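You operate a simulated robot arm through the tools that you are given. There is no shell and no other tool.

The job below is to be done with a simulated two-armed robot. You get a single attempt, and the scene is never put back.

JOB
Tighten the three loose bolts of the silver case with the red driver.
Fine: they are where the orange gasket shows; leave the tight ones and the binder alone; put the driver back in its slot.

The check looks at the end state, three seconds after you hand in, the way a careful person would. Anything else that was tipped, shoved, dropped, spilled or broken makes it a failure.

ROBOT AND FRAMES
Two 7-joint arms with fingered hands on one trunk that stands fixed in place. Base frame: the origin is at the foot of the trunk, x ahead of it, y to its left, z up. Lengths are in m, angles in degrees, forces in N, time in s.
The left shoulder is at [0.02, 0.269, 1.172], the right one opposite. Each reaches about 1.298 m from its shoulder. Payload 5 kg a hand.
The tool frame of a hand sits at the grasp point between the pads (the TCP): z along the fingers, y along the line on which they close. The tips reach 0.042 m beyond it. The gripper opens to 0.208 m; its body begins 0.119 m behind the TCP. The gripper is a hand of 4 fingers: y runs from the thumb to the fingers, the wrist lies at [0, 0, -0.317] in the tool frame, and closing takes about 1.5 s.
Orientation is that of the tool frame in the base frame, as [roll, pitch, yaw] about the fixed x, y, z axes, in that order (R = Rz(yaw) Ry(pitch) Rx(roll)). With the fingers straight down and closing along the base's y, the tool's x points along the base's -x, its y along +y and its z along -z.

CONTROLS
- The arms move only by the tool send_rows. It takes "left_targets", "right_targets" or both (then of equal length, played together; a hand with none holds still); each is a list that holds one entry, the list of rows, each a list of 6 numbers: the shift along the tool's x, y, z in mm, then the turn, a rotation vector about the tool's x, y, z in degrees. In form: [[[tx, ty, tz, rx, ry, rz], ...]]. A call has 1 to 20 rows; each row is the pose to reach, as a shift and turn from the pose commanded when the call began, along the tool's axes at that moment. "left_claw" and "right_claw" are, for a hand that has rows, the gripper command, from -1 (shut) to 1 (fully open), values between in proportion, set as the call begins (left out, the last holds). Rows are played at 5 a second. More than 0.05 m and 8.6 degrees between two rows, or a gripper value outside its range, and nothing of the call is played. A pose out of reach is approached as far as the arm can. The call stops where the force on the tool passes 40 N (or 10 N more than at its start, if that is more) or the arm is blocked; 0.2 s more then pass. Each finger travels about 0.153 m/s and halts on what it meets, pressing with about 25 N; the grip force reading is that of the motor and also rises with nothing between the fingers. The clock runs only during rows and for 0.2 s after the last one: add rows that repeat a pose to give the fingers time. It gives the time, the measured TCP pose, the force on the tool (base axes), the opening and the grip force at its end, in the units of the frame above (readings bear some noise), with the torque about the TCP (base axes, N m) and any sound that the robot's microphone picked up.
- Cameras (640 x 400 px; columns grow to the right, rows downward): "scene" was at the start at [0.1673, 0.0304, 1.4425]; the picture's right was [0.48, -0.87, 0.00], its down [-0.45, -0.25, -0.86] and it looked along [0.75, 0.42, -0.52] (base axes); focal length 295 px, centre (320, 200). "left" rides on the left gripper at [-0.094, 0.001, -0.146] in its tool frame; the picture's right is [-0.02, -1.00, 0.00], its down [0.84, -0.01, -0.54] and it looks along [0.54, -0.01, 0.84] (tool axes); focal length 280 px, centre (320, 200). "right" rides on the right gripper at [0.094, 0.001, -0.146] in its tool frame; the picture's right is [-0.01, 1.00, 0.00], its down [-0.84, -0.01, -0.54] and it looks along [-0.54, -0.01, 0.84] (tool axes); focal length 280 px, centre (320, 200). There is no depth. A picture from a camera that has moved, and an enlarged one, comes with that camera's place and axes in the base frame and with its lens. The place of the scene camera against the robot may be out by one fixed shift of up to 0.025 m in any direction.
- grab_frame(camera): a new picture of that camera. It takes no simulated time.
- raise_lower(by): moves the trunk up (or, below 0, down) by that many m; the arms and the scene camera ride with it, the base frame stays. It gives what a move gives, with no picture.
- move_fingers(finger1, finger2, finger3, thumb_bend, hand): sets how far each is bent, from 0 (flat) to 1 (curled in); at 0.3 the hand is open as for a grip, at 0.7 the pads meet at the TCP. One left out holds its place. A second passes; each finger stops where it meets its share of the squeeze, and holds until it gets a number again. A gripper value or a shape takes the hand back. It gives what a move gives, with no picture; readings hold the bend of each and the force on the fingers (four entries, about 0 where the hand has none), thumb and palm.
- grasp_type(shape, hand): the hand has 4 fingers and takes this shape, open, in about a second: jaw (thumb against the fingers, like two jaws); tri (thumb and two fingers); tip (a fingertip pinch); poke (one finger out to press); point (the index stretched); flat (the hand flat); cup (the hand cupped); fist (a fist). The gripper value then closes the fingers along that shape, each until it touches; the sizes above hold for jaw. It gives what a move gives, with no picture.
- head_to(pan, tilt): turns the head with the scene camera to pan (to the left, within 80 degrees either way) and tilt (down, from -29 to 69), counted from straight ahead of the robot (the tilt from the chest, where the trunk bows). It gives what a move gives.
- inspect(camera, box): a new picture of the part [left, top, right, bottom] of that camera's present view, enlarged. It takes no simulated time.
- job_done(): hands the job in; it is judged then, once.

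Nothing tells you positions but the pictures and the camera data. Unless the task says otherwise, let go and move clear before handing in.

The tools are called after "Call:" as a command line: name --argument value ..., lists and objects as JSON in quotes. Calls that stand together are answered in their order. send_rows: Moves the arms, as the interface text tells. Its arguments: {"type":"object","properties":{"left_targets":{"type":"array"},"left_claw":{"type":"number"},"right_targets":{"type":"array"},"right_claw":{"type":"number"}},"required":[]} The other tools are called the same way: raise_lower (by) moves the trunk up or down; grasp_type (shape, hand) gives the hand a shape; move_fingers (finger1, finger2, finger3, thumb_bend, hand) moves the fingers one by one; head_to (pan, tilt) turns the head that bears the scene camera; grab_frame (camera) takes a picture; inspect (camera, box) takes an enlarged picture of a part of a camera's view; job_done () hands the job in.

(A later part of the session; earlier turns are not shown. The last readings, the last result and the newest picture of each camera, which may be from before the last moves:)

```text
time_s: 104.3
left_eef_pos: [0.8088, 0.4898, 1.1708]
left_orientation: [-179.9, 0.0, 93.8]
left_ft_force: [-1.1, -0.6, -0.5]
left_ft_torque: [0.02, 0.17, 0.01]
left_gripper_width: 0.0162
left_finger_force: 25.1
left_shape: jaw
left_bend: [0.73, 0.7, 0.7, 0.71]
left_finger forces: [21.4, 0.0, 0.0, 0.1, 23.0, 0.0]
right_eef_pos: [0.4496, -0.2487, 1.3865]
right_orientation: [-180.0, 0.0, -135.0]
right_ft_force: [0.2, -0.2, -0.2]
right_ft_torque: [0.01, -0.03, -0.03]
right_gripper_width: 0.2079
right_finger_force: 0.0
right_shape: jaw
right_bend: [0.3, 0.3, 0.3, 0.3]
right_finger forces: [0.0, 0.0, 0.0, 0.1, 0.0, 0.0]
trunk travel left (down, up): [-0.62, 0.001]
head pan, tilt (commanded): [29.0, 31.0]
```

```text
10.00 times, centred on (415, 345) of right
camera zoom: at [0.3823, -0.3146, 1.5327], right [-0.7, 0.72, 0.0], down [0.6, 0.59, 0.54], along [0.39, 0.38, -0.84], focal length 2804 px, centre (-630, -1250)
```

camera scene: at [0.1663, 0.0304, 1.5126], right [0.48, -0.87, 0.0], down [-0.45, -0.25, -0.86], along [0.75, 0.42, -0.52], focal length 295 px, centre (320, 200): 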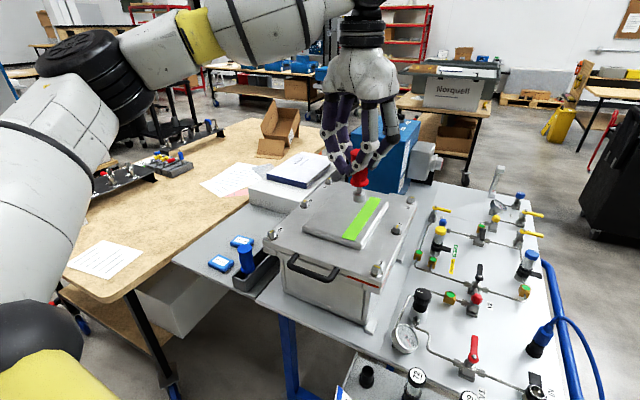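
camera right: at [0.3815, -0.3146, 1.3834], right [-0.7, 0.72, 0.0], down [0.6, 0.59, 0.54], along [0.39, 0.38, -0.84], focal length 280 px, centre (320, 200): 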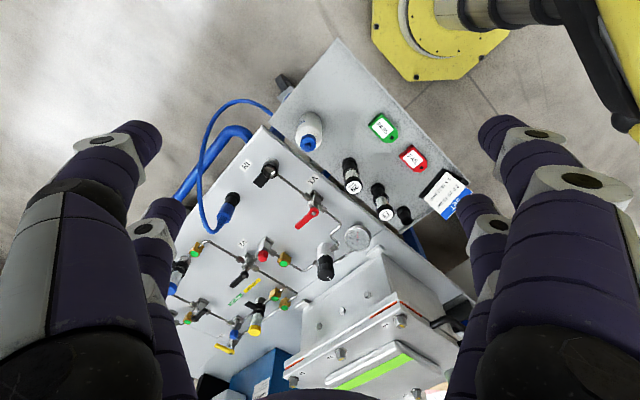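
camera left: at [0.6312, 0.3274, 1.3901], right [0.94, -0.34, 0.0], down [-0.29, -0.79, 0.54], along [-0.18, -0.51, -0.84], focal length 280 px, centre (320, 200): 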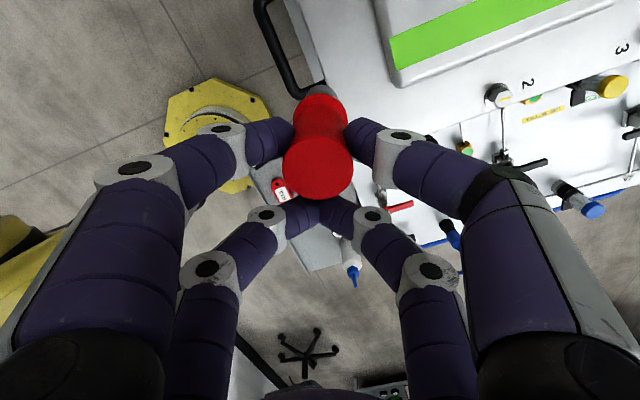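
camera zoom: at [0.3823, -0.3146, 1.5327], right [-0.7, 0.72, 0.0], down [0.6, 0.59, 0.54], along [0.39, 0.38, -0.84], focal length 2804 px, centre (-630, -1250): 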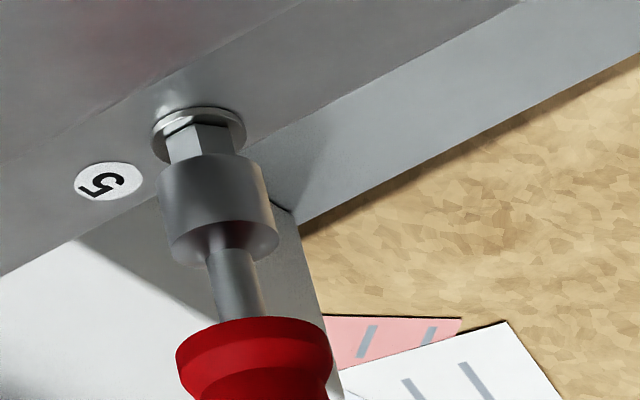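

The push vanished: the socket dropped over the hex. I'll seat it fully.

Call:
send_rows --left_targets '[[[0, 0, 3, 0, 0, 0], [0, 0, 6, 0, 0, 0], [0, 0, 9, 0, 0, 0], [0, 0, 12, 0, 0, 0], [0, 0, 14, 0, 0, 0], [0, 0, 14, 0, 0, 0]]]'

Call:
inspect --camera "scene" --box '[270, 140, 350, 220]'

Call:
inspect --camera "right" --box '[390, 320, 450, 380]'

Call:
inspect --camera "left" --box '[240, 60, 400, 240]'

```text
time_s: 105.7
left_eef_pos: [0.8084, 0.4892, 1.1562]
left_orientation: [-179.7, -0.1, 93.9]
left_ft_force: [-4.0, -3.7, 15.8]
left_ft_torque: [-0.57, 0.11, 0.12]
left_gripper_width: 0.0187
left_finger_force: 24.9
left_shape: jaw
left_bend: [0.74, 0.7, 0.7, 0.71]
left_finger forces: [21.9, 0.1, 0.0, 0.0, 30.4, 0.0]
right_eef_pos: [0.4492, -0.2499, 1.3861]
right_orientation: [-180.0, 0.1, -135.1]
right_ft_force: [-0.5, 0.3, -0.6]
right_ft_torque: [0.0, -0.06, 0.01]
right_gripper_width: 0.2079
right_finger_force: 0.0
right_shape: jaw
right_bend: [0.3, 0.3, 0.3, 0.3]
right_finger forces: [0.0, 0.0, 0.0, 0.0, 0.0, 0.0]
trunk travel left (down, up): [-0.62, 0.001]
head pan, tilt (commanded): [29.0, 31.0]
```

```text
5.00 times, centred on (310, 180) of scene
camera zoom: at [0.1648, 0.0293, 1.5127], right [0.48, -0.87, 0.0], down [-0.45, -0.25, -0.86], along [0.75, 0.42, -0.51], focal length 1477 px, centre (370, 300)
```

zoom: 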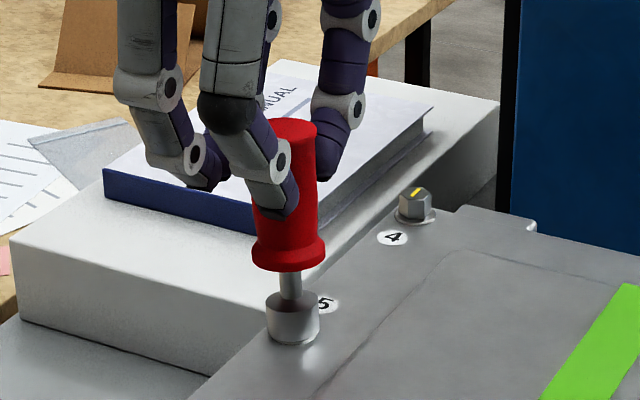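

```text
6.67 times, centred on (420, 350) of right
camera zoom: at [0.381, -0.3158, 1.5326], right [-0.7, 0.72, 0.0], down [0.6, 0.59, 0.54], along [0.39, 0.38, -0.84], focal length 1869 px, centre (-347, -800)
```

zoom: 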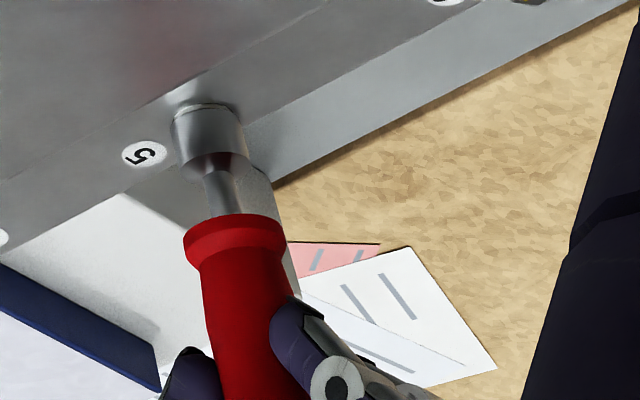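

```text
2.22 times, centred on (320, 150) of left
camera zoom: at [0.815, 0.3962, 1.3008], right [-1.0, -0.08, 0.0], down [-0.07, 0.84, 0.54], along [-0.05, 0.54, -0.84], focal length 623 px, centre (320, 311)
```

zoom: 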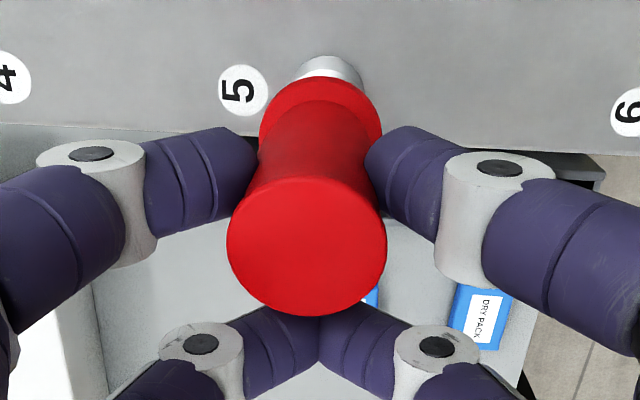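

The socket is fully seated on bolt 5, so the driver can stand there by itself. The handle sits about 1 cm off the fingertip line now, so I'll release it and look before regrasping.

Call:
send_rows --left_targets '[[[0, 0, -1, 0, 0, 0], [0, 0, -1, 0, 0, 0]]]'

Call:
send_rows --left_targets '[[[0, 0, 0, 0, 0, 0], [0, 0, 0, 0, 0, 0], [0, 0, 0, 0, 0, 0], [0, 0, 0, 0, 0, 0], [0, 0, 0, 0, 0, 0]]]' --left_claw -0.3

Call:
grab_frame --camera "left"

Call:
inspect --camera "scene" --box '[270, 140, 350, 220]'

Call:
inspect --camera "right" --box '[390, 320, 450, 380]'

```text
time_s: 106.3
left_eef_pos: [0.8089, 0.4897, 1.1569]
left_orientation: [-179.8, 0.0, 93.9]
left_ft_force: [-4.8, -6.0, 8.9]
left_ft_torque: [-0.39, 0.33, 0.15]
left_gripper_width: 0.0179
left_finger_force: 24.8
left_shape: jaw
left_bend: [0.74, 0.7, 0.7, 0.71]
left_finger forces: [20.3, 0.0, 0.0, 0.0, 29.8, 0.0]
right_eef_pos: [0.4485, -0.2494, 1.387]
right_orientation: [-179.9, 0.0, -134.9]
right_ft_force: [-0.3, -0.3, 0.1]
right_ft_torque: [-0.03, -0.01, -0.01]
right_gripper_width: 0.2078
right_finger_force: 0.1
right_shape: jaw
right_bend: [0.3, 0.3, 0.3, 0.3]
right_finger forces: [0.1, 0.0, 0.0, 0.0, 0.1, 0.0]
trunk travel left (down, up): [-0.62, 0.001]
head pan, tilt (commanded): [29.0, 31.0]
```

```text
time_s: 107.5
left_eef_pos: [0.8093, 0.4901, 1.1566]
left_orientation: [-179.9, -0.1, 93.8]
left_ft_force: [0.2, 0.3, 0.7]
left_ft_torque: [0.0, 0.02, 0.03]
left_gripper_width: 0.0724
left_finger_force: 0.1
left_shape: jaw
left_bend: [0.74, 0.73, 0.73, 0.7]
left_finger forces: [0.0, 0.0, 0.1, 0.0, 0.1, 0.0]
right_eef_pos: [0.4498, -0.2493, 1.3858]
right_orientation: [-179.9, 0.0, -135.1]
right_ft_force: [0.7, -0.7, 0.1]
right_ft_torque: [-0.03, 0.04, 0.0]
right_gripper_width: 0.2079
right_finger_force: 0.2
right_shape: jaw
right_bend: [0.3, 0.3, 0.3, 0.3]
right_finger forces: [0.1, 0.0, 0.1, 0.0, 0.0, 0.0]
trunk travel left (down, up): [-0.62, 0.001]
head pan, tilt (commanded): [29.0, 31.0]
```

```text
taken
camera left: at [0.8167, 0.3974, 1.3017], right [-1.0, -0.08, 0.0], down [-0.07, 0.84, 0.54], along [-0.05, 0.54, -0.84], focal length 280 px, centre (320, 200)
```

left: 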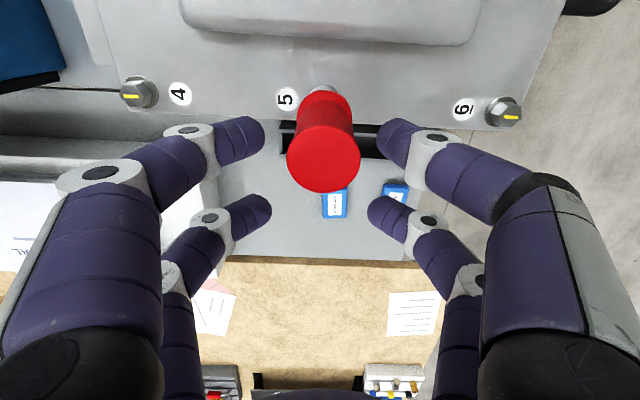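

```text
5.00 times, centred on (310, 180) of scene
camera zoom: at [0.1665, 0.0304, 1.5126], right [0.48, -0.87, 0.0], down [-0.45, -0.25, -0.86], along [0.75, 0.41, -0.52], focal length 1477 px, centre (370, 300)
```

zoom: 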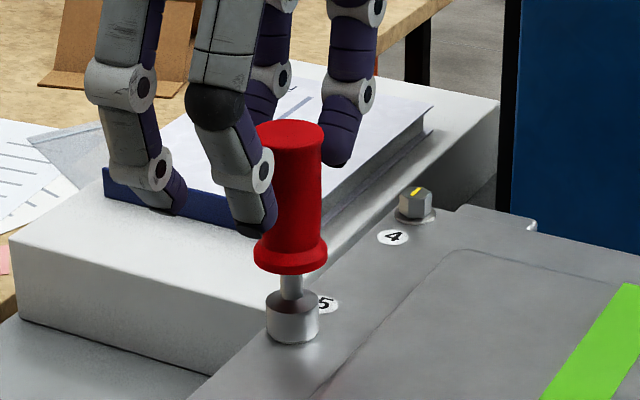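

```text
6.67 times, centred on (420, 350) of right
camera zoom: at [0.3826, -0.3147, 1.5326], right [-0.7, 0.72, 0.0], down [0.6, 0.59, 0.54], along [0.39, 0.38, -0.84], focal length 1869 px, centre (-347, -800)
```

zoom: 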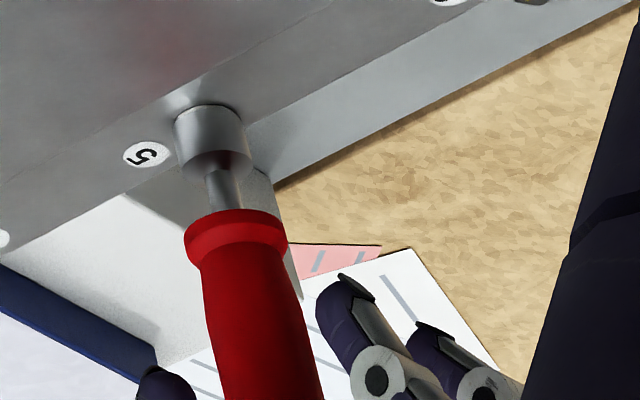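

The driver stands upright on its own on bolt 5. I'll regrasp it centred and 13 mm lower, at yaw −252 and with the hand tilted 8° so the wrist stays back; first I move into place with the fingers open.

Call:
send_rows --left_targets '[[[1.5, -2.6, 4.8, -0.25, -2, -3.6], [3.1, -5.2, 9.6, -0.5, -4, -7.1], [4.6, -7.7, 14.4, -0.75, -6, -10.7], [6.2, -10.3, 19.2, -1.0, -8, -14.2], [6.2, -10.3, 19.2, -1.0, -8, -14.2]]]'

Call:
grab_frame --camera "left"

Call:
inspect --camera "scene" --box '[270, 140, 350, 220]'

Call:
inspect --camera "right" --box '[380, 310, 460, 400]'

```text
time_s: 108.7
left_eef_pos: [0.7986, 0.4951, 1.1391]
left_orientation: [-179.9, 8.0, 108.1]
left_ft_force: [-0.3, -0.5, -0.1]
left_ft_torque: [0.06, 0.01, -0.01]
left_gripper_width: 0.0724
left_finger_force: 0.1
left_shape: jaw
left_bend: [0.74, 0.73, 0.73, 0.7]
left_finger forces: [0.0, 0.0, 0.0, 0.0, 0.0, 0.0]
right_eef_pos: [0.4506, -0.2504, 1.3864]
right_orientation: [-180.0, 0.0, -134.9]
right_ft_force: [-0.2, 0.3, 0.2]
right_ft_torque: [0.0, -0.02, 0.01]
right_gripper_width: 0.208
right_finger_force: 0.0
right_shape: jaw
right_bend: [0.3, 0.3, 0.3, 0.3]
right_finger forces: [0.1, 0.0, 0.1, 0.0, 0.0, 0.0]
trunk travel left (down, up): [-0.62, 0.001]
head pan, tilt (commanded): [29.0, 31.0]
```

```text
taken
camera left: at [0.8217, 0.4273, 1.2953], right [-0.95, -0.33, 0.0], down [-0.29, 0.86, 0.42], along [-0.14, 0.39, -0.91], focal length 280 px, centre (320, 200)
```

left: 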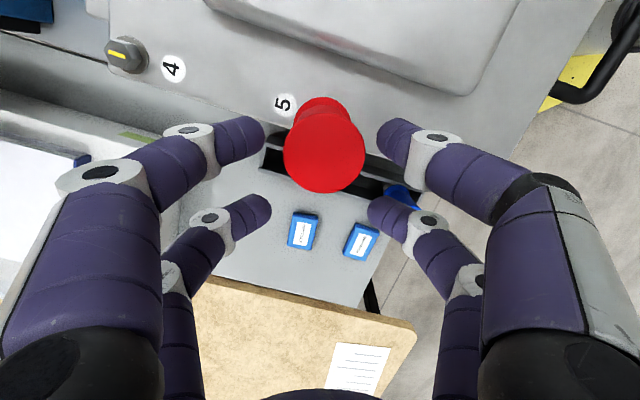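

```text
5.00 times, centred on (310, 180) of scene
camera zoom: at [0.1663, 0.03, 1.5126], right [0.48, -0.88, 0.0], down [-0.45, -0.25, -0.86], along [0.75, 0.41, -0.52], focal length 1477 px, centre (370, 300)
```

zoom: 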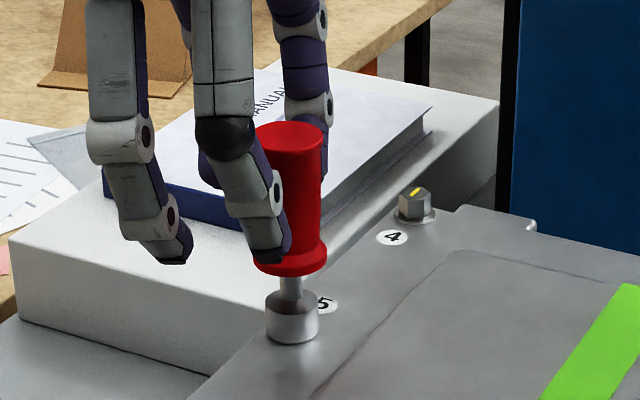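

```text
4.44 times, centred on (420, 355) of right
camera zoom: at [0.3823, -0.3152, 1.5326], right [-0.7, 0.72, 0.0], down [0.6, 0.59, 0.54], along [0.39, 0.38, -0.84], focal length 1246 px, centre (-124, -489)
```

zoom: 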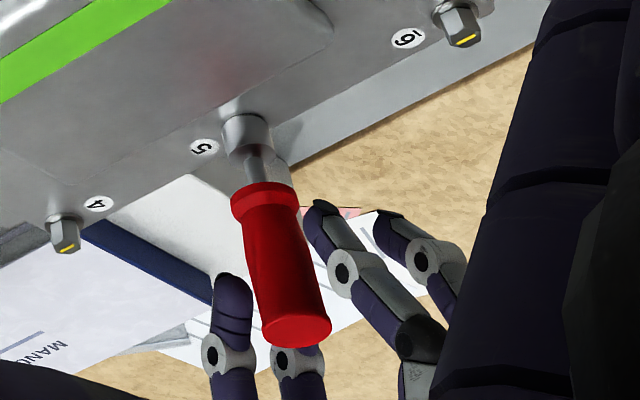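

The front pair straddles the handle but its tips come close to the flange, so I'll raise 6 mm and close the grip.

Call:
send_rows --left_targets '[[[0, 0, -3, 0, 0, 0], [0, 0, -6, 0, 0, 0], [0, 0, -6, 0, 0, 0]]]'

Call:
send_rows --left_targets '[[[0, 0, 0, 0, 0, 0], [0, 0, 0, 0, 0, 0], [0, 0, 0, 0, 0, 0], [0, 0, 0, 0, 0, 0], [0, 0, 0, 0, 0, 0], [0, 0, 0, 0, 0, 0], [0, 0, 0, 0, 0, 0]]]' --left_claw -1

Call:
grab_frame --camera "left"

Call:
inspect --camera "scene" --box '[270, 140, 350, 220]'

```text
time_s: 109.5
left_eef_pos: [0.7983, 0.4969, 1.1443]
left_orientation: [-180.0, 8.1, 108.2]
left_ft_force: [0.4, 0.3, 0.6]
left_ft_torque: [0.04, 0.0, 0.0]
left_gripper_width: 0.0722
left_finger_force: 0.0
left_shape: jaw
left_bend: [0.74, 0.73, 0.73, 0.7]
left_finger forces: [0.0, 0.0, 0.0, 0.0, 0.0, 0.0]
right_eef_pos: [0.4507, -0.2491, 1.3874]
right_orientation: [180.0, 0.1, -134.9]
right_ft_force: [0.4, -0.5, 0.1]
right_ft_torque: [0.02, -0.03, 0.01]
right_gripper_width: 0.2078
right_finger_force: 0.0
right_shape: jaw
right_bend: [0.3, 0.3, 0.3, 0.3]
right_finger forces: [0.0, 0.1, 0.1, 0.0, 0.0, 0.0]
trunk travel left (down, up): [-0.62, 0.001]
head pan, tilt (commanded): [29.0, 31.0]
```

```text
time_s: 111.1
left_eef_pos: [0.7978, 0.498, 1.1426]
left_orientation: [-179.9, 7.9, 108.2]
left_ft_force: [-1.1, -0.3, -0.3]
left_ft_torque: [0.08, 0.09, -0.01]
left_gripper_width: 0.0194
left_finger_force: 25.1
left_shape: jaw
left_bend: [0.73, 0.7, 0.7, 0.7]
left_finger forces: [21.4, 0.0, 0.0, 0.0, 22.0, 0.1]
right_eef_pos: [0.4503, -0.2486, 1.3863]
right_orientation: [179.9, -0.1, -135.0]
right_ft_force: [0.3, 1.0, 0.2]
right_ft_torque: [0.01, -0.03, 0.02]
right_gripper_width: 0.2076
right_finger_force: 0.0
right_shape: jaw
right_bend: [0.3, 0.3, 0.3, 0.3]
right_finger forces: [0.1, 0.0, 0.0, 0.0, 0.1, 0.0]
trunk travel left (down, up): [-0.62, 0.001]
head pan, tilt (commanded): [29.0, 31.0]
```

```text
taken
camera left: at [0.8216, 0.4298, 1.3003], right [-0.95, -0.33, 0.0], down [-0.29, 0.86, 0.42], along [-0.14, 0.39, -0.91], focal length 280 px, centre (320, 200)
```

left: 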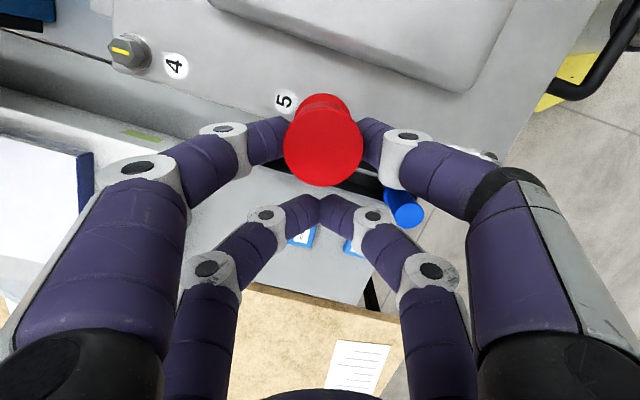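

```text
5.00 times, centred on (310, 180) of scene
camera zoom: at [0.1664, 0.0305, 1.5126], right [0.48, -0.87, 0.0], down [-0.45, -0.25, -0.86], along [0.75, 0.42, -0.52], focal length 1477 px, centre (370, 300)
```

zoom: 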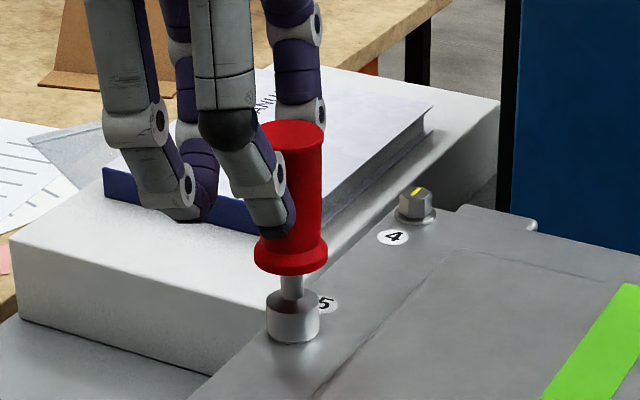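

The grip is centred again (about 22 N each) with the driver upright. I'll lift it straight off bolt 5 by 45 mm.

Call:
send_rows --left_targets '[[[-0.6, 0, -4, 0, 0, 0], [-1.1, 0, -8, 0, 0, 0], [-1.7, 0, -12, 0, 0, 0], [-2.2, 0, -16, 0, 0, 0], [-2.8, 0, -20, 0, 0, 0], [-4.2, 0, -30, 0, 0, 0], [-6.3, 0, -44.6, 0, 0, 0], [-6.3, 0, -44.6, 0, 0, 0]]]'

Call:
inspect --camera "scene" --box '[270, 120, 350, 220]'

Call:
inspect --camera "right" --box '[380, 310, 460, 400]'

```text
time_s: 112.9
left_eef_pos: [0.7991, 0.4973, 1.1899]
left_orientation: [-179.9, 7.9, 108.3]
left_ft_force: [0.1, -0.3, -2.4]
left_ft_torque: [0.01, 0.02, -0.02]
left_gripper_width: 0.0198
left_finger_force: 24.6
left_shape: jaw
left_bend: [0.73, 0.7, 0.7, 0.7]
left_finger forces: [21.8, 0.1, 0.0, 0.0, 21.8, 0.0]
right_eef_pos: [0.4506, -0.2492, 1.3869]
right_orientation: [180.0, 0.0, -135.0]
right_ft_force: [0.3, 1.0, 0.1]
right_ft_torque: [-0.02, 0.04, -0.02]
right_gripper_width: 0.2079
right_finger_force: 0.0
right_shape: jaw
right_bend: [0.3, 0.3, 0.3, 0.3]
right_finger forces: [0.0, 0.0, 0.0, 0.0, 0.1, 0.0]
trunk travel left (down, up): [-0.62, 0.001]
head pan, tilt (commanded): [29.0, 31.0]
```

```text
4.00 times, centred on (310, 170) of scene
camera zoom: at [0.1667, 0.0307, 1.5125], right [0.48, -0.87, 0.0], down [-0.45, -0.25, -0.86], along [0.75, 0.41, -0.52], focal length 1182 px, centre (360, 320)
```

zoom: 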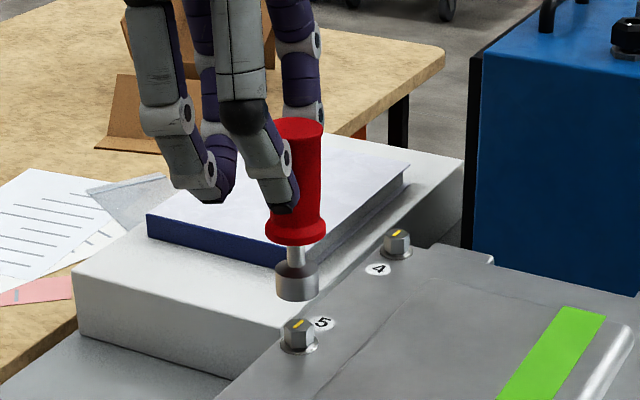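

```text
4.44 times, centred on (420, 355) of right
camera zoom: at [0.3828, -0.3143, 1.5326], right [-0.7, 0.72, 0.0], down [0.6, 0.59, 0.54], along [0.39, 0.38, -0.84], focal length 1246 px, centre (-124, -489)
```

zoom: 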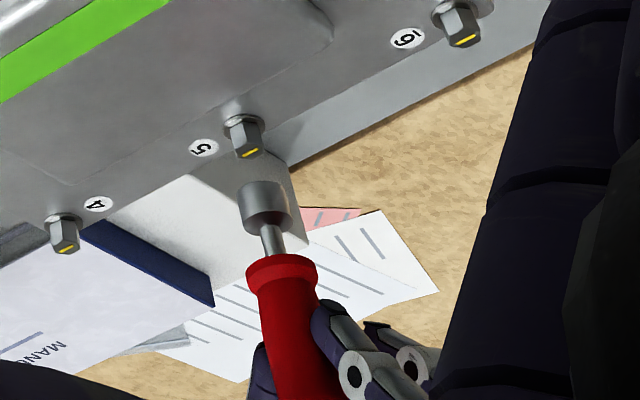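

The driver came off cleanly and upright, and bolt 5 stayed tight. Now over to bolt 3, turning the hand to yaw −157 on the way.

Call:
send_rows --left_targets '[[[-30, 4, 4.7, -1.1, 0, -7.8], [-61, 8, 9.4, -2.2, 0, -15.7], [-91, 12, 14, -3.3, 0, -23.5], [-121, 16, 18.7, -4.4, 0, -31.4], [-151, 20, 23.4, -5.5, 0, -39.2], [-182, 24, 28.1, -6.6, 0, -47], [-212, 28, 32.8, -7.7, 0, -54.9], [-242, 32, 37.5, -8.8, 0, -62.7], [-272, 36, 42.1, -9.9, 0, -70.6], [-303, 40.5, 46.8, -11, 0, -78.4], [-333, 44.5, 51.5, -12.1, 0, -86.3], [-363.3, 48.6, 56.2, -13.2, 0, -94.1], [-363.3, 48.6, 56.2, -13.2, 0, -94.1]]]'

Call:
grab_frame --camera "scene"

Call:
grab_frame --camera "right"

Call:
grab_frame --camera "left"

```text
time_s: 115.7
left_eef_pos: [0.8135, 0.2975, 1.1636]
left_orientation: [-179.7, 8.1, -156.8]
left_ft_force: [3.8, -2.9, 8.7]
left_ft_torque: [-0.31, -0.72, -0.2]
left_gripper_width: 0.0196
left_finger_force: 24.9
left_shape: jaw
left_bend: [0.72, 0.7, 0.7, 0.71]
left_finger forces: [24.0, 0.1, 0.0, 0.0, 29.7, 0.0]
left hand out of reach, approached as far as the arm can: row 6, 7, 8, 9, 10, 11, 12, 13
right_eef_pos: [0.4501, -0.25, 1.3864]
right_orientation: [-179.9, -0.1, -135.0]
right_ft_force: [-0.5, 0.1, -0.5]
right_ft_torque: [-0.01, -0.03, 0.01]
right_gripper_width: 0.2079
right_finger_force: 0.1
right_shape: jaw
right_bend: [0.3, 0.3, 0.3, 0.3]
right_finger forces: [0.0, 0.0, 0.1, 0.1, 0.0, 0.1]
trunk travel left (down, up): [-0.62, 0.001]
head pan, tilt (commanded): [29.0, 31.0]
```

```text
taken
camera scene: at [0.1661, 0.03, 1.5128], right [0.48, -0.88, 0.0], down [-0.45, -0.25, -0.86], along [0.75, 0.41, -0.52], focal length 295 px, centre (320, 200)
```

scene: 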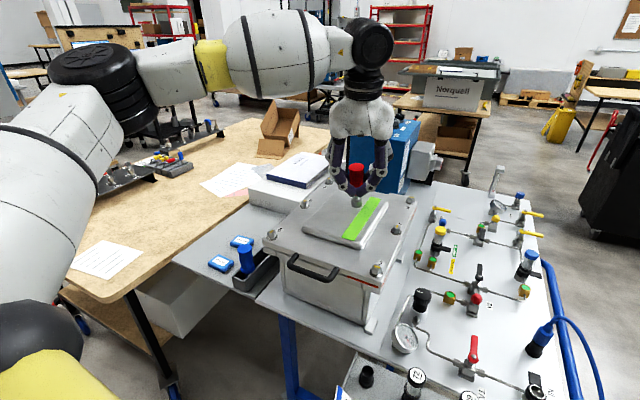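

```text
taken
camera right: at [0.3821, -0.3152, 1.5327], right [-0.7, 0.72, 0.0], down [0.6, 0.59, 0.54], along [0.39, 0.38, -0.84], focal length 280 px, centre (320, 200)
```

right: 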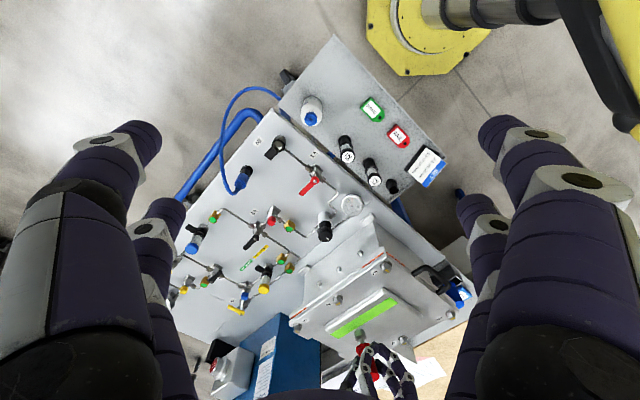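

```text
taken
camera left: at [0.8771, 0.3302, 1.3202], right [0.41, -0.91, 0.01], down [-0.83, -0.37, 0.41], along [-0.38, -0.17, -0.91], focal length 280 px, centre (320, 200)
```

left: 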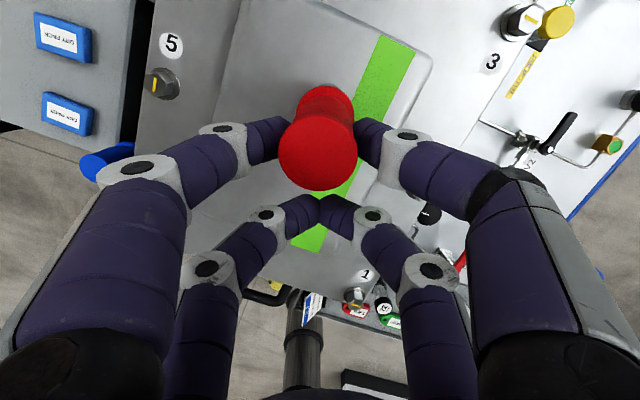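

The arm stalled again near y 0.30 and sagged so that the driver tip touches the raised panel. I'll lift it off at once, then look at both arms' elbows with the head camera.

Call:
send_rows --left_targets '[[[-1.5, 0, -10, 0, 0, 0], [-3.5, 0, -25, 0, 0, 0], [-20, 20, -35, 0, 0, 0], [-40, 40, -40, 0, 0, 0]]]'

Call:
head_to --pan -35 --tilt 15

Call:
grab_frame --camera "scene"

Call:
head_to --pan 60 --tilt 15

Call:
grab_frame --camera "scene"

```text
time_s: 116.7
left_eef_pos: [0.8286, 0.3517, 1.2036]
left_orientation: [179.9, 7.9, -156.8]
left_ft_force: [-0.1, -0.6, -3.1]
left_ft_torque: [0.0, 0.07, 0.04]
left_gripper_width: 0.0196
left_finger_force: 25.0
left_shape: jaw
left_bend: [0.72, 0.7, 0.7, 0.71]
left_finger forces: [23.9, 0.0, 0.0, 0.0, 23.9, 0.1]
left hand out of reach, approached as far as the arm can: row 2
right_eef_pos: [0.4494, -0.2506, 1.3858]
right_orientation: [180.0, 0.0, -135.0]
right_ft_force: [-0.6, -0.7, 0.0]
right_ft_torque: [0.0, -0.02, -0.02]
right_gripper_width: 0.208
right_finger_force: 0.1
right_shape: jaw
right_bend: [0.3, 0.3, 0.3, 0.3]
right_finger forces: [0.0, 0.0, 0.1, 0.0, 0.1, 0.1]
trunk travel left (down, up): [-0.62, 0.001]
head pan, tilt (commanded): [29.0, 31.0]
```

```text
time_s: 118.0
left_eef_pos: [0.8269, 0.3502, 1.2031]
left_orientation: [-180.0, 7.9, -156.8]
left_ft_force: [0.1, 0.7, -1.1]
left_ft_torque: [-0.05, 0.06, 0.01]
left_gripper_width: 0.0197
left_finger_force: 25.0
left_shape: jaw
left_bend: [0.72, 0.7, 0.7, 0.71]
left_finger forces: [23.9, 0.0, 0.0, 0.0, 23.8, 0.1]
right_eef_pos: [0.4502, -0.249, 1.387]
right_orientation: [180.0, 0.0, -135.0]
right_ft_force: [0.0, 0.0, 0.3]
right_ft_torque: [0.01, 0.01, -0.01]
right_gripper_width: 0.2077
right_finger_force: 0.0
right_shape: jaw
right_bend: [0.3, 0.3, 0.3, 0.3]
right_finger forces: [0.0, 0.0, 0.1, 0.1, 0.0, 0.0]
trunk travel left (down, up): [-0.62, 0.001]
head pan, tilt (commanded): [-35.0, 15.0]
```

```text
taken
camera scene: at [0.1643, -0.0667, 1.5384], right [-0.57, -0.82, 0.0], down [-0.21, 0.15, -0.97], along [0.79, -0.55, -0.26], focal length 295 px, centre (320, 200)
```

scene: 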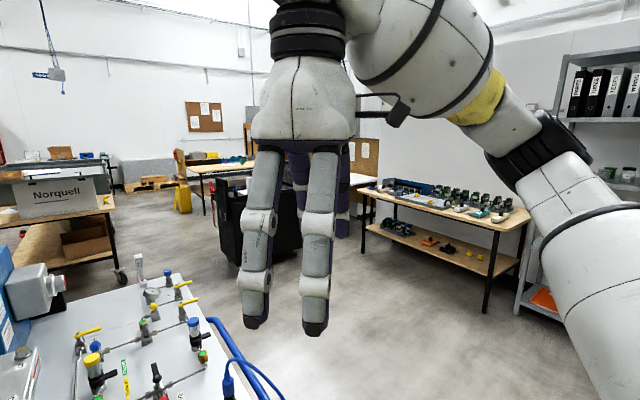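

```text
time_s: 119.7
left_eef_pos: [0.8272, 0.3504, 1.2041]
left_orientation: [-179.9, 7.8, -156.9]
left_ft_force: [0.3, 0.3, -1.7]
left_ft_torque: [-0.03, 0.08, 0.0]
left_gripper_width: 0.0193
left_finger_force: 25.5
left_shape: jaw
left_bend: [0.72, 0.7, 0.7, 0.71]
left_finger forces: [24.0, 0.0, 0.0, 0.0, 23.7, 0.0]
right_eef_pos: [0.4501, -0.2499, 1.3868]
right_orientation: [-179.9, 0.0, -135.0]
right_ft_force: [0.6, 0.3, -0.2]
right_ft_torque: [0.01, 0.01, 0.0]
right_gripper_width: 0.2078
right_finger_force: 0.0
right_shape: jaw
right_bend: [0.3, 0.3, 0.3, 0.3]
right_finger forces: [0.0, 0.0, 0.1, 0.1, 0.0, 0.0]
trunk travel left (down, up): [-0.62, 0.001]
head pan, tilt (commanded): [60.0, 15.0]
```

```text
taken
camera scene: at [0.1344, 0.0677, 1.5384], right [0.87, -0.5, 0.0], down [-0.13, -0.22, -0.97], along [0.48, 0.84, -0.26], focal length 295 px, centre (320, 200)
```

scene: 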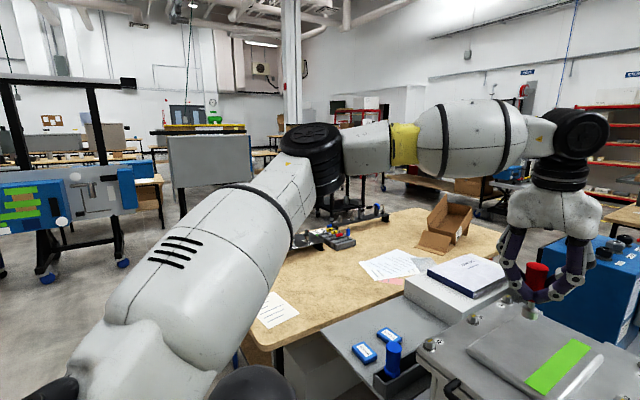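

All the stall points lie on one surface, so the left upper arm simply won't swing further inward; bolt 1 should be reachable when approached low and close, and bolt 3 only with a strongly tilted hand. I'll put the head back and go to bolt 1, first inward and then across.

Call:
head_to --pan 29 --tilt 31

Call:
send_rows --left_targets '[[[36, 11, -2.6, 0, 0, 0], [72, 22, -5.2, 0, 0, 0], [108, 33, -7.9, 0, 0, 0], [144, 44, -10.5, 0, 0, 0], [180, 54.9, -13.1, 0, 0, 0], [199, 25.5, -15.9, 0, 0, 0], [219, -4, -18.8, 0, 0, 0], [238, -33.5, -21.6, 0, 0, 0], [258, -63, -24.5, 0, 0, 0], [277, -92.4, -27.3, 0, 0, 0], [277, -92.4, -27.3, 0, 0, 0]]]'

Call:
grab_frame --camera "scene"

Call:
inspect --camera "scene" --box '[330, 200, 430, 300]'

Call:
inspect --camera "right" --box '[360, 230, 450, 320]'

```text
time_s: 120.7
left_eef_pos: [0.8275, 0.3497, 1.2034]
left_orientation: [-180.0, 7.9, -156.9]
left_ft_force: [0.0, -0.2, -1.2]
left_ft_torque: [-0.01, 0.09, -0.03]
left_gripper_width: 0.0197
left_finger_force: 25.0
left_shape: jaw
left_bend: [0.72, 0.7, 0.7, 0.71]
left_finger forces: [24.0, 0.1, 0.0, 0.0, 23.8, 0.1]
right_eef_pos: [0.4492, -0.2493, 1.3862]
right_orientation: [180.0, 0.1, -135.0]
right_ft_force: [0.1, 0.5, -0.4]
right_ft_torque: [-0.01, 0.0, -0.01]
right_gripper_width: 0.2079
right_finger_force: 0.1
right_shape: jaw
right_bend: [0.3, 0.3, 0.3, 0.3]
right_finger forces: [0.0, 0.0, 0.0, 0.0, 0.0, 0.0]
trunk travel left (down, up): [-0.62, 0.001]
head pan, tilt (commanded): [29.0, 31.0]
```

```text
time_s: 123.1
left_eef_pos: [0.6084, 0.1801, 1.1948]
left_orientation: [180.0, 8.1, -156.7]
left_ft_force: [-1.6, 0.8, -0.6]
left_ft_torque: [0.05, -0.18, -0.04]
left_gripper_width: 0.0195
left_finger_force: 25.0
left_shape: jaw
left_bend: [0.72, 0.7, 0.7, 0.71]
left_finger forces: [22.8, 0.0, 0.0, 0.0, 22.7, 0.0]
left hand out of reach, approached as far as the arm can: row 10, 11
right_eef_pos: [0.4464, -0.2519, 1.3885]
right_orientation: [-179.9, 0.2, -134.9]
right_ft_force: [-2.4, -0.5, 0.6]
right_ft_torque: [0.08, -0.35, 0.04]
right_gripper_width: 0.2079
right_finger_force: 0.2
right_shape: jaw
right_bend: [0.3, 0.3, 0.3, 0.3]
right_finger forces: [0.0, 0.1, 0.1, 0.0, 0.1, 0.1]
trunk travel left (down, up): [-0.62, 0.001]
head pan, tilt (commanded): [29.0, 31.0]
```

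```text
taken
camera scene: at [0.1632, 0.0298, 1.5132], right [0.48, -0.87, 0.0], down [-0.45, -0.25, -0.86], along [0.75, 0.42, -0.51], focal length 295 px, centre (320, 200)
```

scene: 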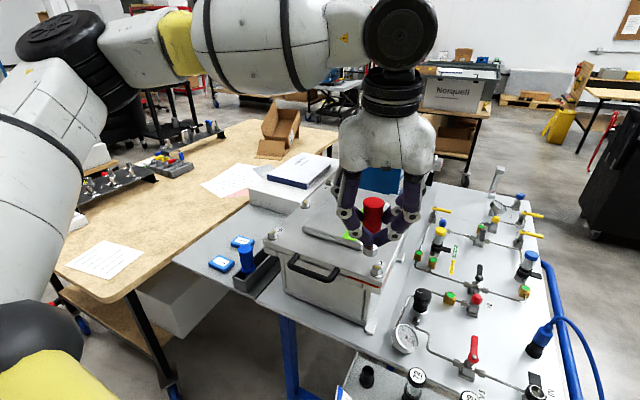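

```text
4.00 times, centred on (380, 250) of scene
camera zoom: at [0.1632, 0.0298, 1.5132], right [0.48, -0.87, 0.0], down [-0.45, -0.25, -0.86], along [0.75, 0.42, -0.51], focal length 1182 px, centre (80, 0)
```

zoom: 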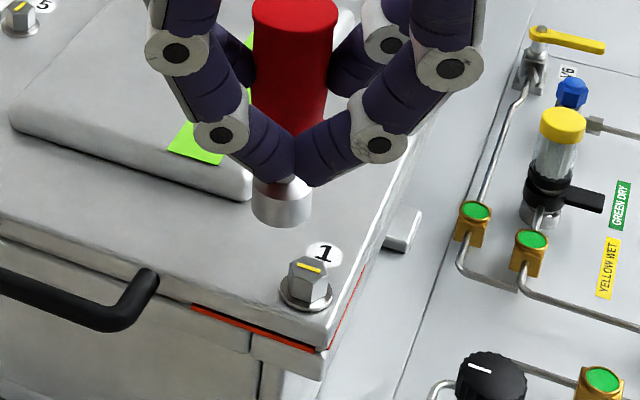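

```text
4.44 times, centred on (405, 275) of right
camera zoom: at [0.3789, -0.3155, 1.5339], right [-0.7, 0.72, 0.0], down [0.6, 0.59, 0.54], along [0.39, 0.38, -0.84], focal length 1246 px, centre (-58, -133)
```

zoom: 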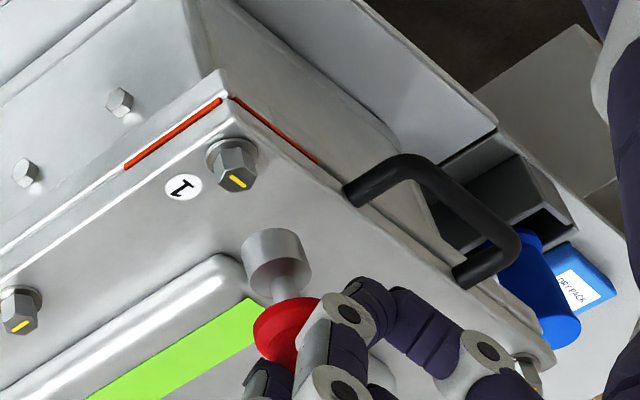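

It stopped about 2 cm short at this yaw. Turning one hex step further (yaw −217) puts the wrist in a better place, so I'll rotate there and hover over bolt 1.

Call:
send_rows --left_targets '[[[-1, 1.3, 1, 1.0, 0, 7.4], [-2, 2.6, 2, 2.1, 0, 14.9], [-3, 4, 4, 3.1, 0, 22.3], [-4, 5.3, 6, 4.15, 0, 29.7], [-5, 6.6, 8, 5.2, 0, 37.1], [-6, 8, 10, 6.2, 0, 44.6], [-7, 9.3, 13, 7.3, 0, 52], [-7.9, 10.6, 16.1, 8.3, 0, 59.4], [-7.9, 10.6, 16.1, 8.3, 0, 59.4]]]'

Call:
inspect --camera "scene" --box '[340, 210, 420, 290]'

Call:
inspect --camera "right" --box '[370, 240, 440, 310]'

Call:
grab_frame --camera "left"

```text
time_s: 125.1
left_eef_pos: [0.6162, 0.1943, 1.1763]
left_orientation: [-179.9, 7.9, 143.1]
left_ft_force: [0.1, -0.9, -2.2]
left_ft_torque: [0.03, 0.07, 0.0]
left_gripper_width: 0.0196
left_finger_force: 25.4
left_shape: jaw
left_bend: [0.72, 0.7, 0.7, 0.71]
left_finger forces: [22.6, 0.0, 0.1, 0.0, 22.5, 0.1]
right_eef_pos: [0.4498, -0.2487, 1.3863]
right_orientation: [180.0, 0.1, -135.0]
right_ft_force: [0.3, -0.9, 0.2]
right_ft_torque: [0.01, 0.0, 0.01]
right_gripper_width: 0.2078
right_finger_force: 0.0
right_shape: jaw
right_bend: [0.3, 0.3, 0.3, 0.3]
right_finger forces: [0.0, 0.0, 0.0, 0.1, 0.0, 0.0]
trunk travel left (down, up): [-0.62, 0.001]
head pan, tilt (commanded): [29.0, 31.0]
```

```text
5.00 times, centred on (380, 250) of scene
camera zoom: at [0.1666, 0.0304, 1.5126], right [0.48, -0.87, 0.0], down [-0.45, -0.25, -0.86], along [0.75, 0.42, -0.52], focal length 1477 px, centre (20, -50)
```

zoom: 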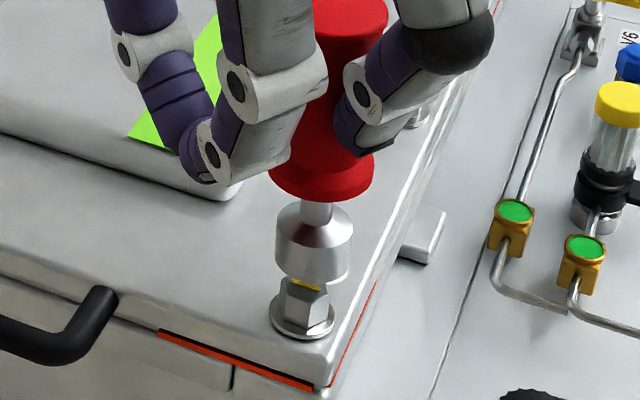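

```text
5.71 times, centred on (405, 275) of right
camera zoom: at [0.3828, -0.3147, 1.5325], right [-0.7, 0.72, 0.0], down [0.6, 0.59, 0.54], along [0.39, 0.38, -0.84], focal length 1602 px, centre (-166, -229)
```

zoom: 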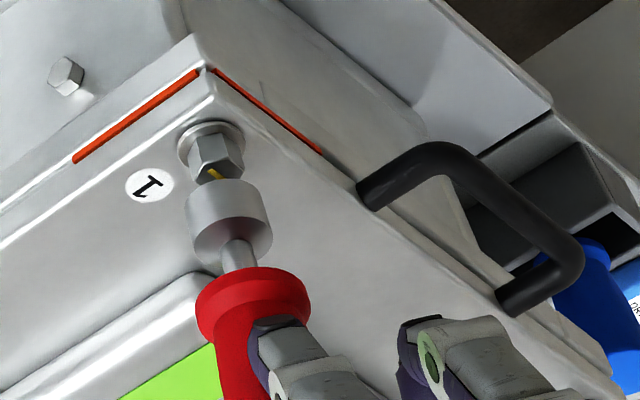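

```text
taken
camera left: at [0.6741, 0.1527, 1.333], right [-0.59, -0.81, 0.0], down [-0.73, 0.54, 0.42], along [-0.34, 0.24, -0.91], focal length 280 px, centre (320, 200)
```

left: 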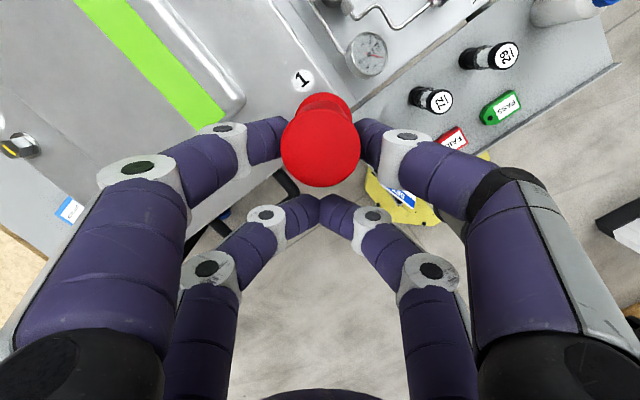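

The socket hovers right over bolt 1. I'll lower 11 mm and inspect at high zoom.

Call:
send_rows --left_targets '[[[-0.8, 0, -5.9, 0, 0, 0], [0.8, 0, 5.9, 0, 0, 0], [1.5, 0, 10.9, 0, 0, 0], [1.5, 0, 10.9, 0, 0, 0]]]'

Call:
inspect --camera "scene" --box '[360, 240, 400, 280]'

Call:
inspect --camera "right" --box '[380, 250, 420, 290]'

```text
time_s: 126.1
left_eef_pos: [0.6154, 0.1935, 1.1662]
left_orientation: [-179.9, 7.9, 143.2]
left_ft_force: [-0.4, 0.2, -2.0]
left_ft_torque: [0.05, 0.0, -0.04]
left_gripper_width: 0.0196
left_finger_force: 25.1
left_shape: jaw
left_bend: [0.72, 0.7, 0.7, 0.71]
left_finger forces: [22.6, 0.0, 0.1, 0.0, 22.5, 0.0]
right_eef_pos: [0.4509, -0.2485, 1.3866]
right_orientation: [180.0, 0.0, -135.0]
right_ft_force: [0.3, -0.3, -0.3]
right_ft_torque: [0.0, 0.04, 0.01]
right_gripper_width: 0.2077
right_finger_force: 0.1
right_shape: jaw
right_bend: [0.3, 0.3, 0.3, 0.3]
right_finger forces: [0.1, 0.0, 0.1, 0.1, 0.0, 0.0]
trunk travel left (down, up): [-0.62, 0.001]
head pan, tilt (commanded): [29.0, 31.0]
```

```text
10.00 times, centred on (380, 260) of scene
camera zoom: at [0.1665, 0.0305, 1.5126], right [0.48, -0.87, 0.0], down [-0.45, -0.25, -0.86], along [0.75, 0.42, -0.52], focal length 2954 px, centre (-280, -400)
```

zoom: 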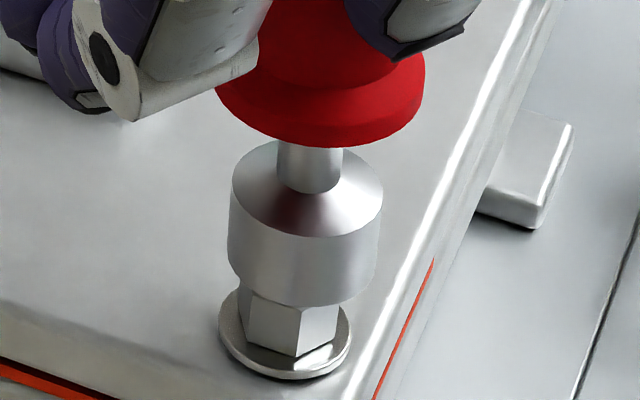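

```text
10.00 times, centred on (400, 270) of right
camera zoom: at [0.3826, -0.3146, 1.5326], right [-0.7, 0.72, 0.0], down [0.6, 0.59, 0.54], along [0.39, 0.38, -0.84], focal length 2804 px, centre (-480, -500)
```

zoom: 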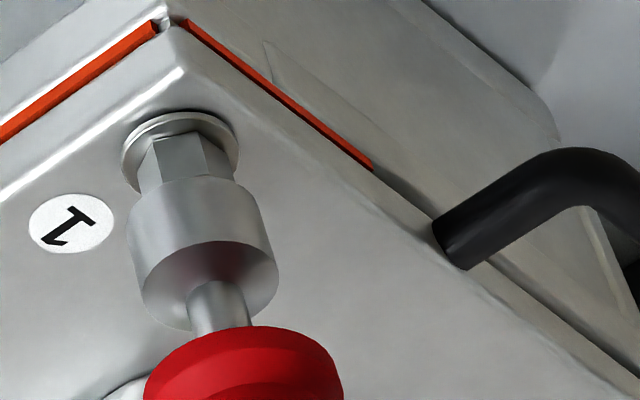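

Alignment over bolt 1 looks good to within about a millimetre. I'll lower gently onto it.

Call:
send_rows --left_targets '[[[0.3, 0, 2.5, 0, 0, 0], [0.7, 0, 5, 0, 0, 0], [1.0, 0, 7, 0, 0, 0], [1.2, 0, 8.5, 0, 0, 0], [1.2, 0, 8.5, 0, 0, 0]]]'

Call:
inspect --camera "scene" --box '[360, 240, 400, 280]'

```text
time_s: 127.3
left_eef_pos: [0.6152, 0.1946, 1.1568]
left_orientation: [180.0, 7.9, 143.2]
left_ft_force: [0.3, -0.2, -1.7]
left_ft_torque: [0.04, 0.08, 0.0]
left_gripper_width: 0.0195
left_finger_force: 25.2
left_shape: jaw
left_bend: [0.72, 0.7, 0.7, 0.71]
left_finger forces: [22.6, 0.0, 0.1, 0.1, 22.4, 0.1]
right_eef_pos: [0.4513, -0.2492, 1.3861]
right_orientation: [180.0, 0.0, -135.1]
right_ft_force: [0.3, -0.3, -0.2]
right_ft_torque: [0.0, -0.03, 0.01]
right_gripper_width: 0.2078
right_finger_force: 0.1
right_shape: jaw
right_bend: [0.3, 0.3, 0.3, 0.3]
right_finger forces: [0.1, 0.1, 0.1, 0.1, 0.0, 0.0]
trunk travel left (down, up): [-0.62, 0.001]
head pan, tilt (commanded): [29.0, 31.0]
```

```text
10.00 times, centred on (380, 260) of scene
camera zoom: at [0.1664, 0.0305, 1.5127], right [0.48, -0.87, 0.0], down [-0.45, -0.25, -0.86], along [0.75, 0.42, -0.52], focal length 2954 px, centre (-280, -400)
```

zoom: 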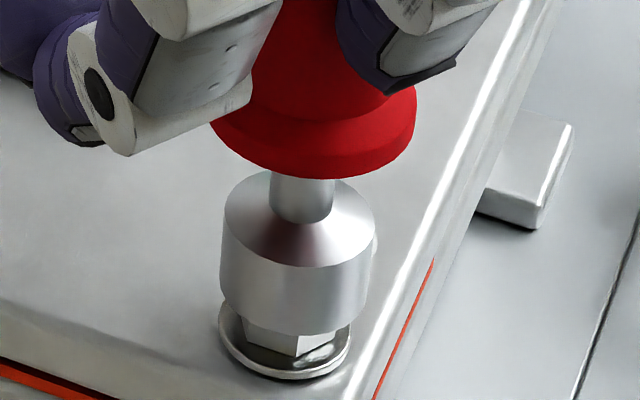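

No resistance: the hex phase matches and the socket is slipping on. I'll continue down to seat it.

Call:
send_rows --left_targets '[[[0.5, 0, 3.5, 0, 0, 0], [1.0, 0, 7, 0, 0, 0], [1.4, 0, 10, 0, 0, 0], [1.8, 0, 13, 0, 0, 0], [1.8, 0, 13, 0, 0, 0]]]'

Call:
inspect --camera "scene" --box '[340, 200, 420, 280]'

Call:
inspect --camera "right" --box '[370, 240, 440, 310]'

```text
time_s: 128.5
left_eef_pos: [0.6157, 0.1947, 1.1446]
left_orientation: [-180.0, 7.9, 143.2]
left_ft_force: [-0.4, -0.5, 2.9]
left_ft_torque: [-0.06, -0.07, -0.05]
left_gripper_width: 0.0198
left_finger_force: 24.8
left_shape: jaw
left_bend: [0.72, 0.7, 0.7, 0.71]
left_finger forces: [23.1, 0.0, 0.0, 0.0, 23.5, 0.0]
right_eef_pos: [0.4508, -0.2488, 1.3865]
right_orientation: [-180.0, -0.1, -135.0]
right_ft_force: [0.4, 0.2, 0.3]
right_ft_torque: [-0.01, 0.02, 0.03]
right_gripper_width: 0.2075
right_finger_force: 0.0
right_shape: jaw
right_bend: [0.3, 0.3, 0.3, 0.3]
right_finger forces: [0.0, 0.0, 0.0, 0.0, 0.1, 0.0]
trunk travel left (down, up): [-0.62, 0.001]
head pan, tilt (commanded): [29.0, 31.0]
```

```text
5.00 times, centred on (380, 240) of scene
camera zoom: at [0.1663, 0.0304, 1.5127], right [0.48, -0.87, 0.0], down [-0.45, -0.25, -0.86], along [0.75, 0.42, -0.52], focal length 1477 px, centre (20, 0)
```

zoom: 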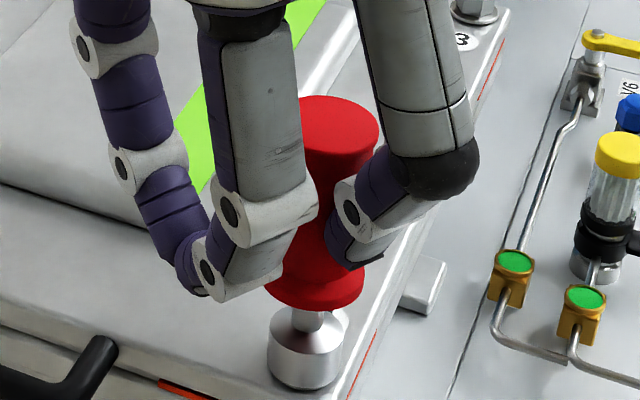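

```text
5.71 times, centred on (405, 275) of right
camera zoom: at [0.3824, -0.3147, 1.5327], right [-0.7, 0.72, 0.0], down [0.6, 0.59, 0.54], along [0.39, 0.38, -0.84], focal length 1602 px, centre (-166, -229)
```

zoom: 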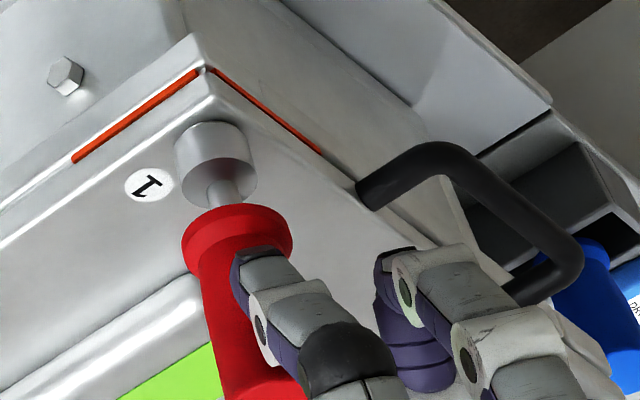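

Fully seated on bolt 1. Now I'll turn clockwise about the bolt's axis, 30° to begin with, and watch the forces.

Call:
send_rows --left_targets '[[[-0.25, 3.3, 0, 0.7, 0, 4.95], [-0.8, 6.56, 0.1, 1.39, 0, 9.9], [-1.6, 9.76, 0.2, 2.09, 0, 14.85], [-2.7, 12.88, 0.4, 2.78, 0, 19.8], [-4.04, 15.9, 0.6, 3.48, 0, 24.75], [-5.65, 18.8, 0.8, 4.17, 0, 29.7]]]'

Call:
inspect --camera "scene" --box '[340, 200, 420, 280]'

```text
time_s: 129.9
left_eef_pos: [0.6313, 0.2049, 1.1448]
left_orientation: [-179.9, 7.9, 113.1]
left_ft_force: [-2.0, -1.1, 0.7]
left_ft_torque: [-0.08, 0.18, -0.07]
left_gripper_width: 0.0193
left_finger_force: 25.1
left_shape: jaw
left_bend: [0.72, 0.7, 0.7, 0.71]
left_finger forces: [22.2, 0.0, 0.0, 0.0, 24.9, 0.0]
right_eef_pos: [0.4499, -0.2502, 1.3871]
right_orientation: [-180.0, -0.1, -135.0]
right_ft_force: [0.3, 0.5, -0.4]
right_ft_torque: [-0.03, 0.0, 0.0]
right_gripper_width: 0.2078
right_finger_force: 0.1
right_shape: jaw
right_bend: [0.3, 0.3, 0.3, 0.3]
right_finger forces: [0.0, 0.1, 0.1, 0.0, 0.0, 0.0]
trunk travel left (down, up): [-0.62, 0.001]
head pan, tilt (commanded): [29.0, 31.0]
```

```text
5.00 times, centred on (380, 240) of scene
camera zoom: at [0.1662, 0.0303, 1.5127], right [0.48, -0.87, 0.0], down [-0.45, -0.25, -0.86], along [0.75, 0.42, -0.52], focal length 1477 px, centre (20, 0)
```

zoom: 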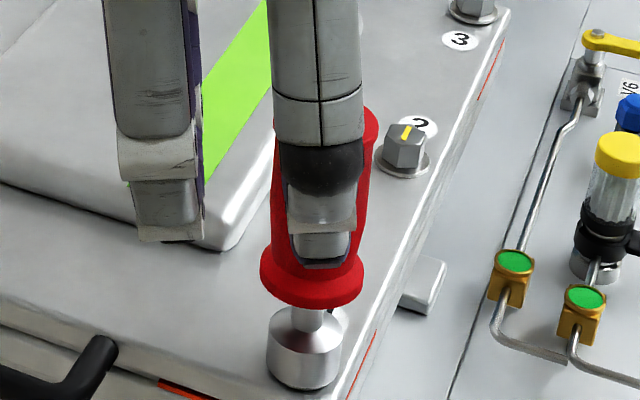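

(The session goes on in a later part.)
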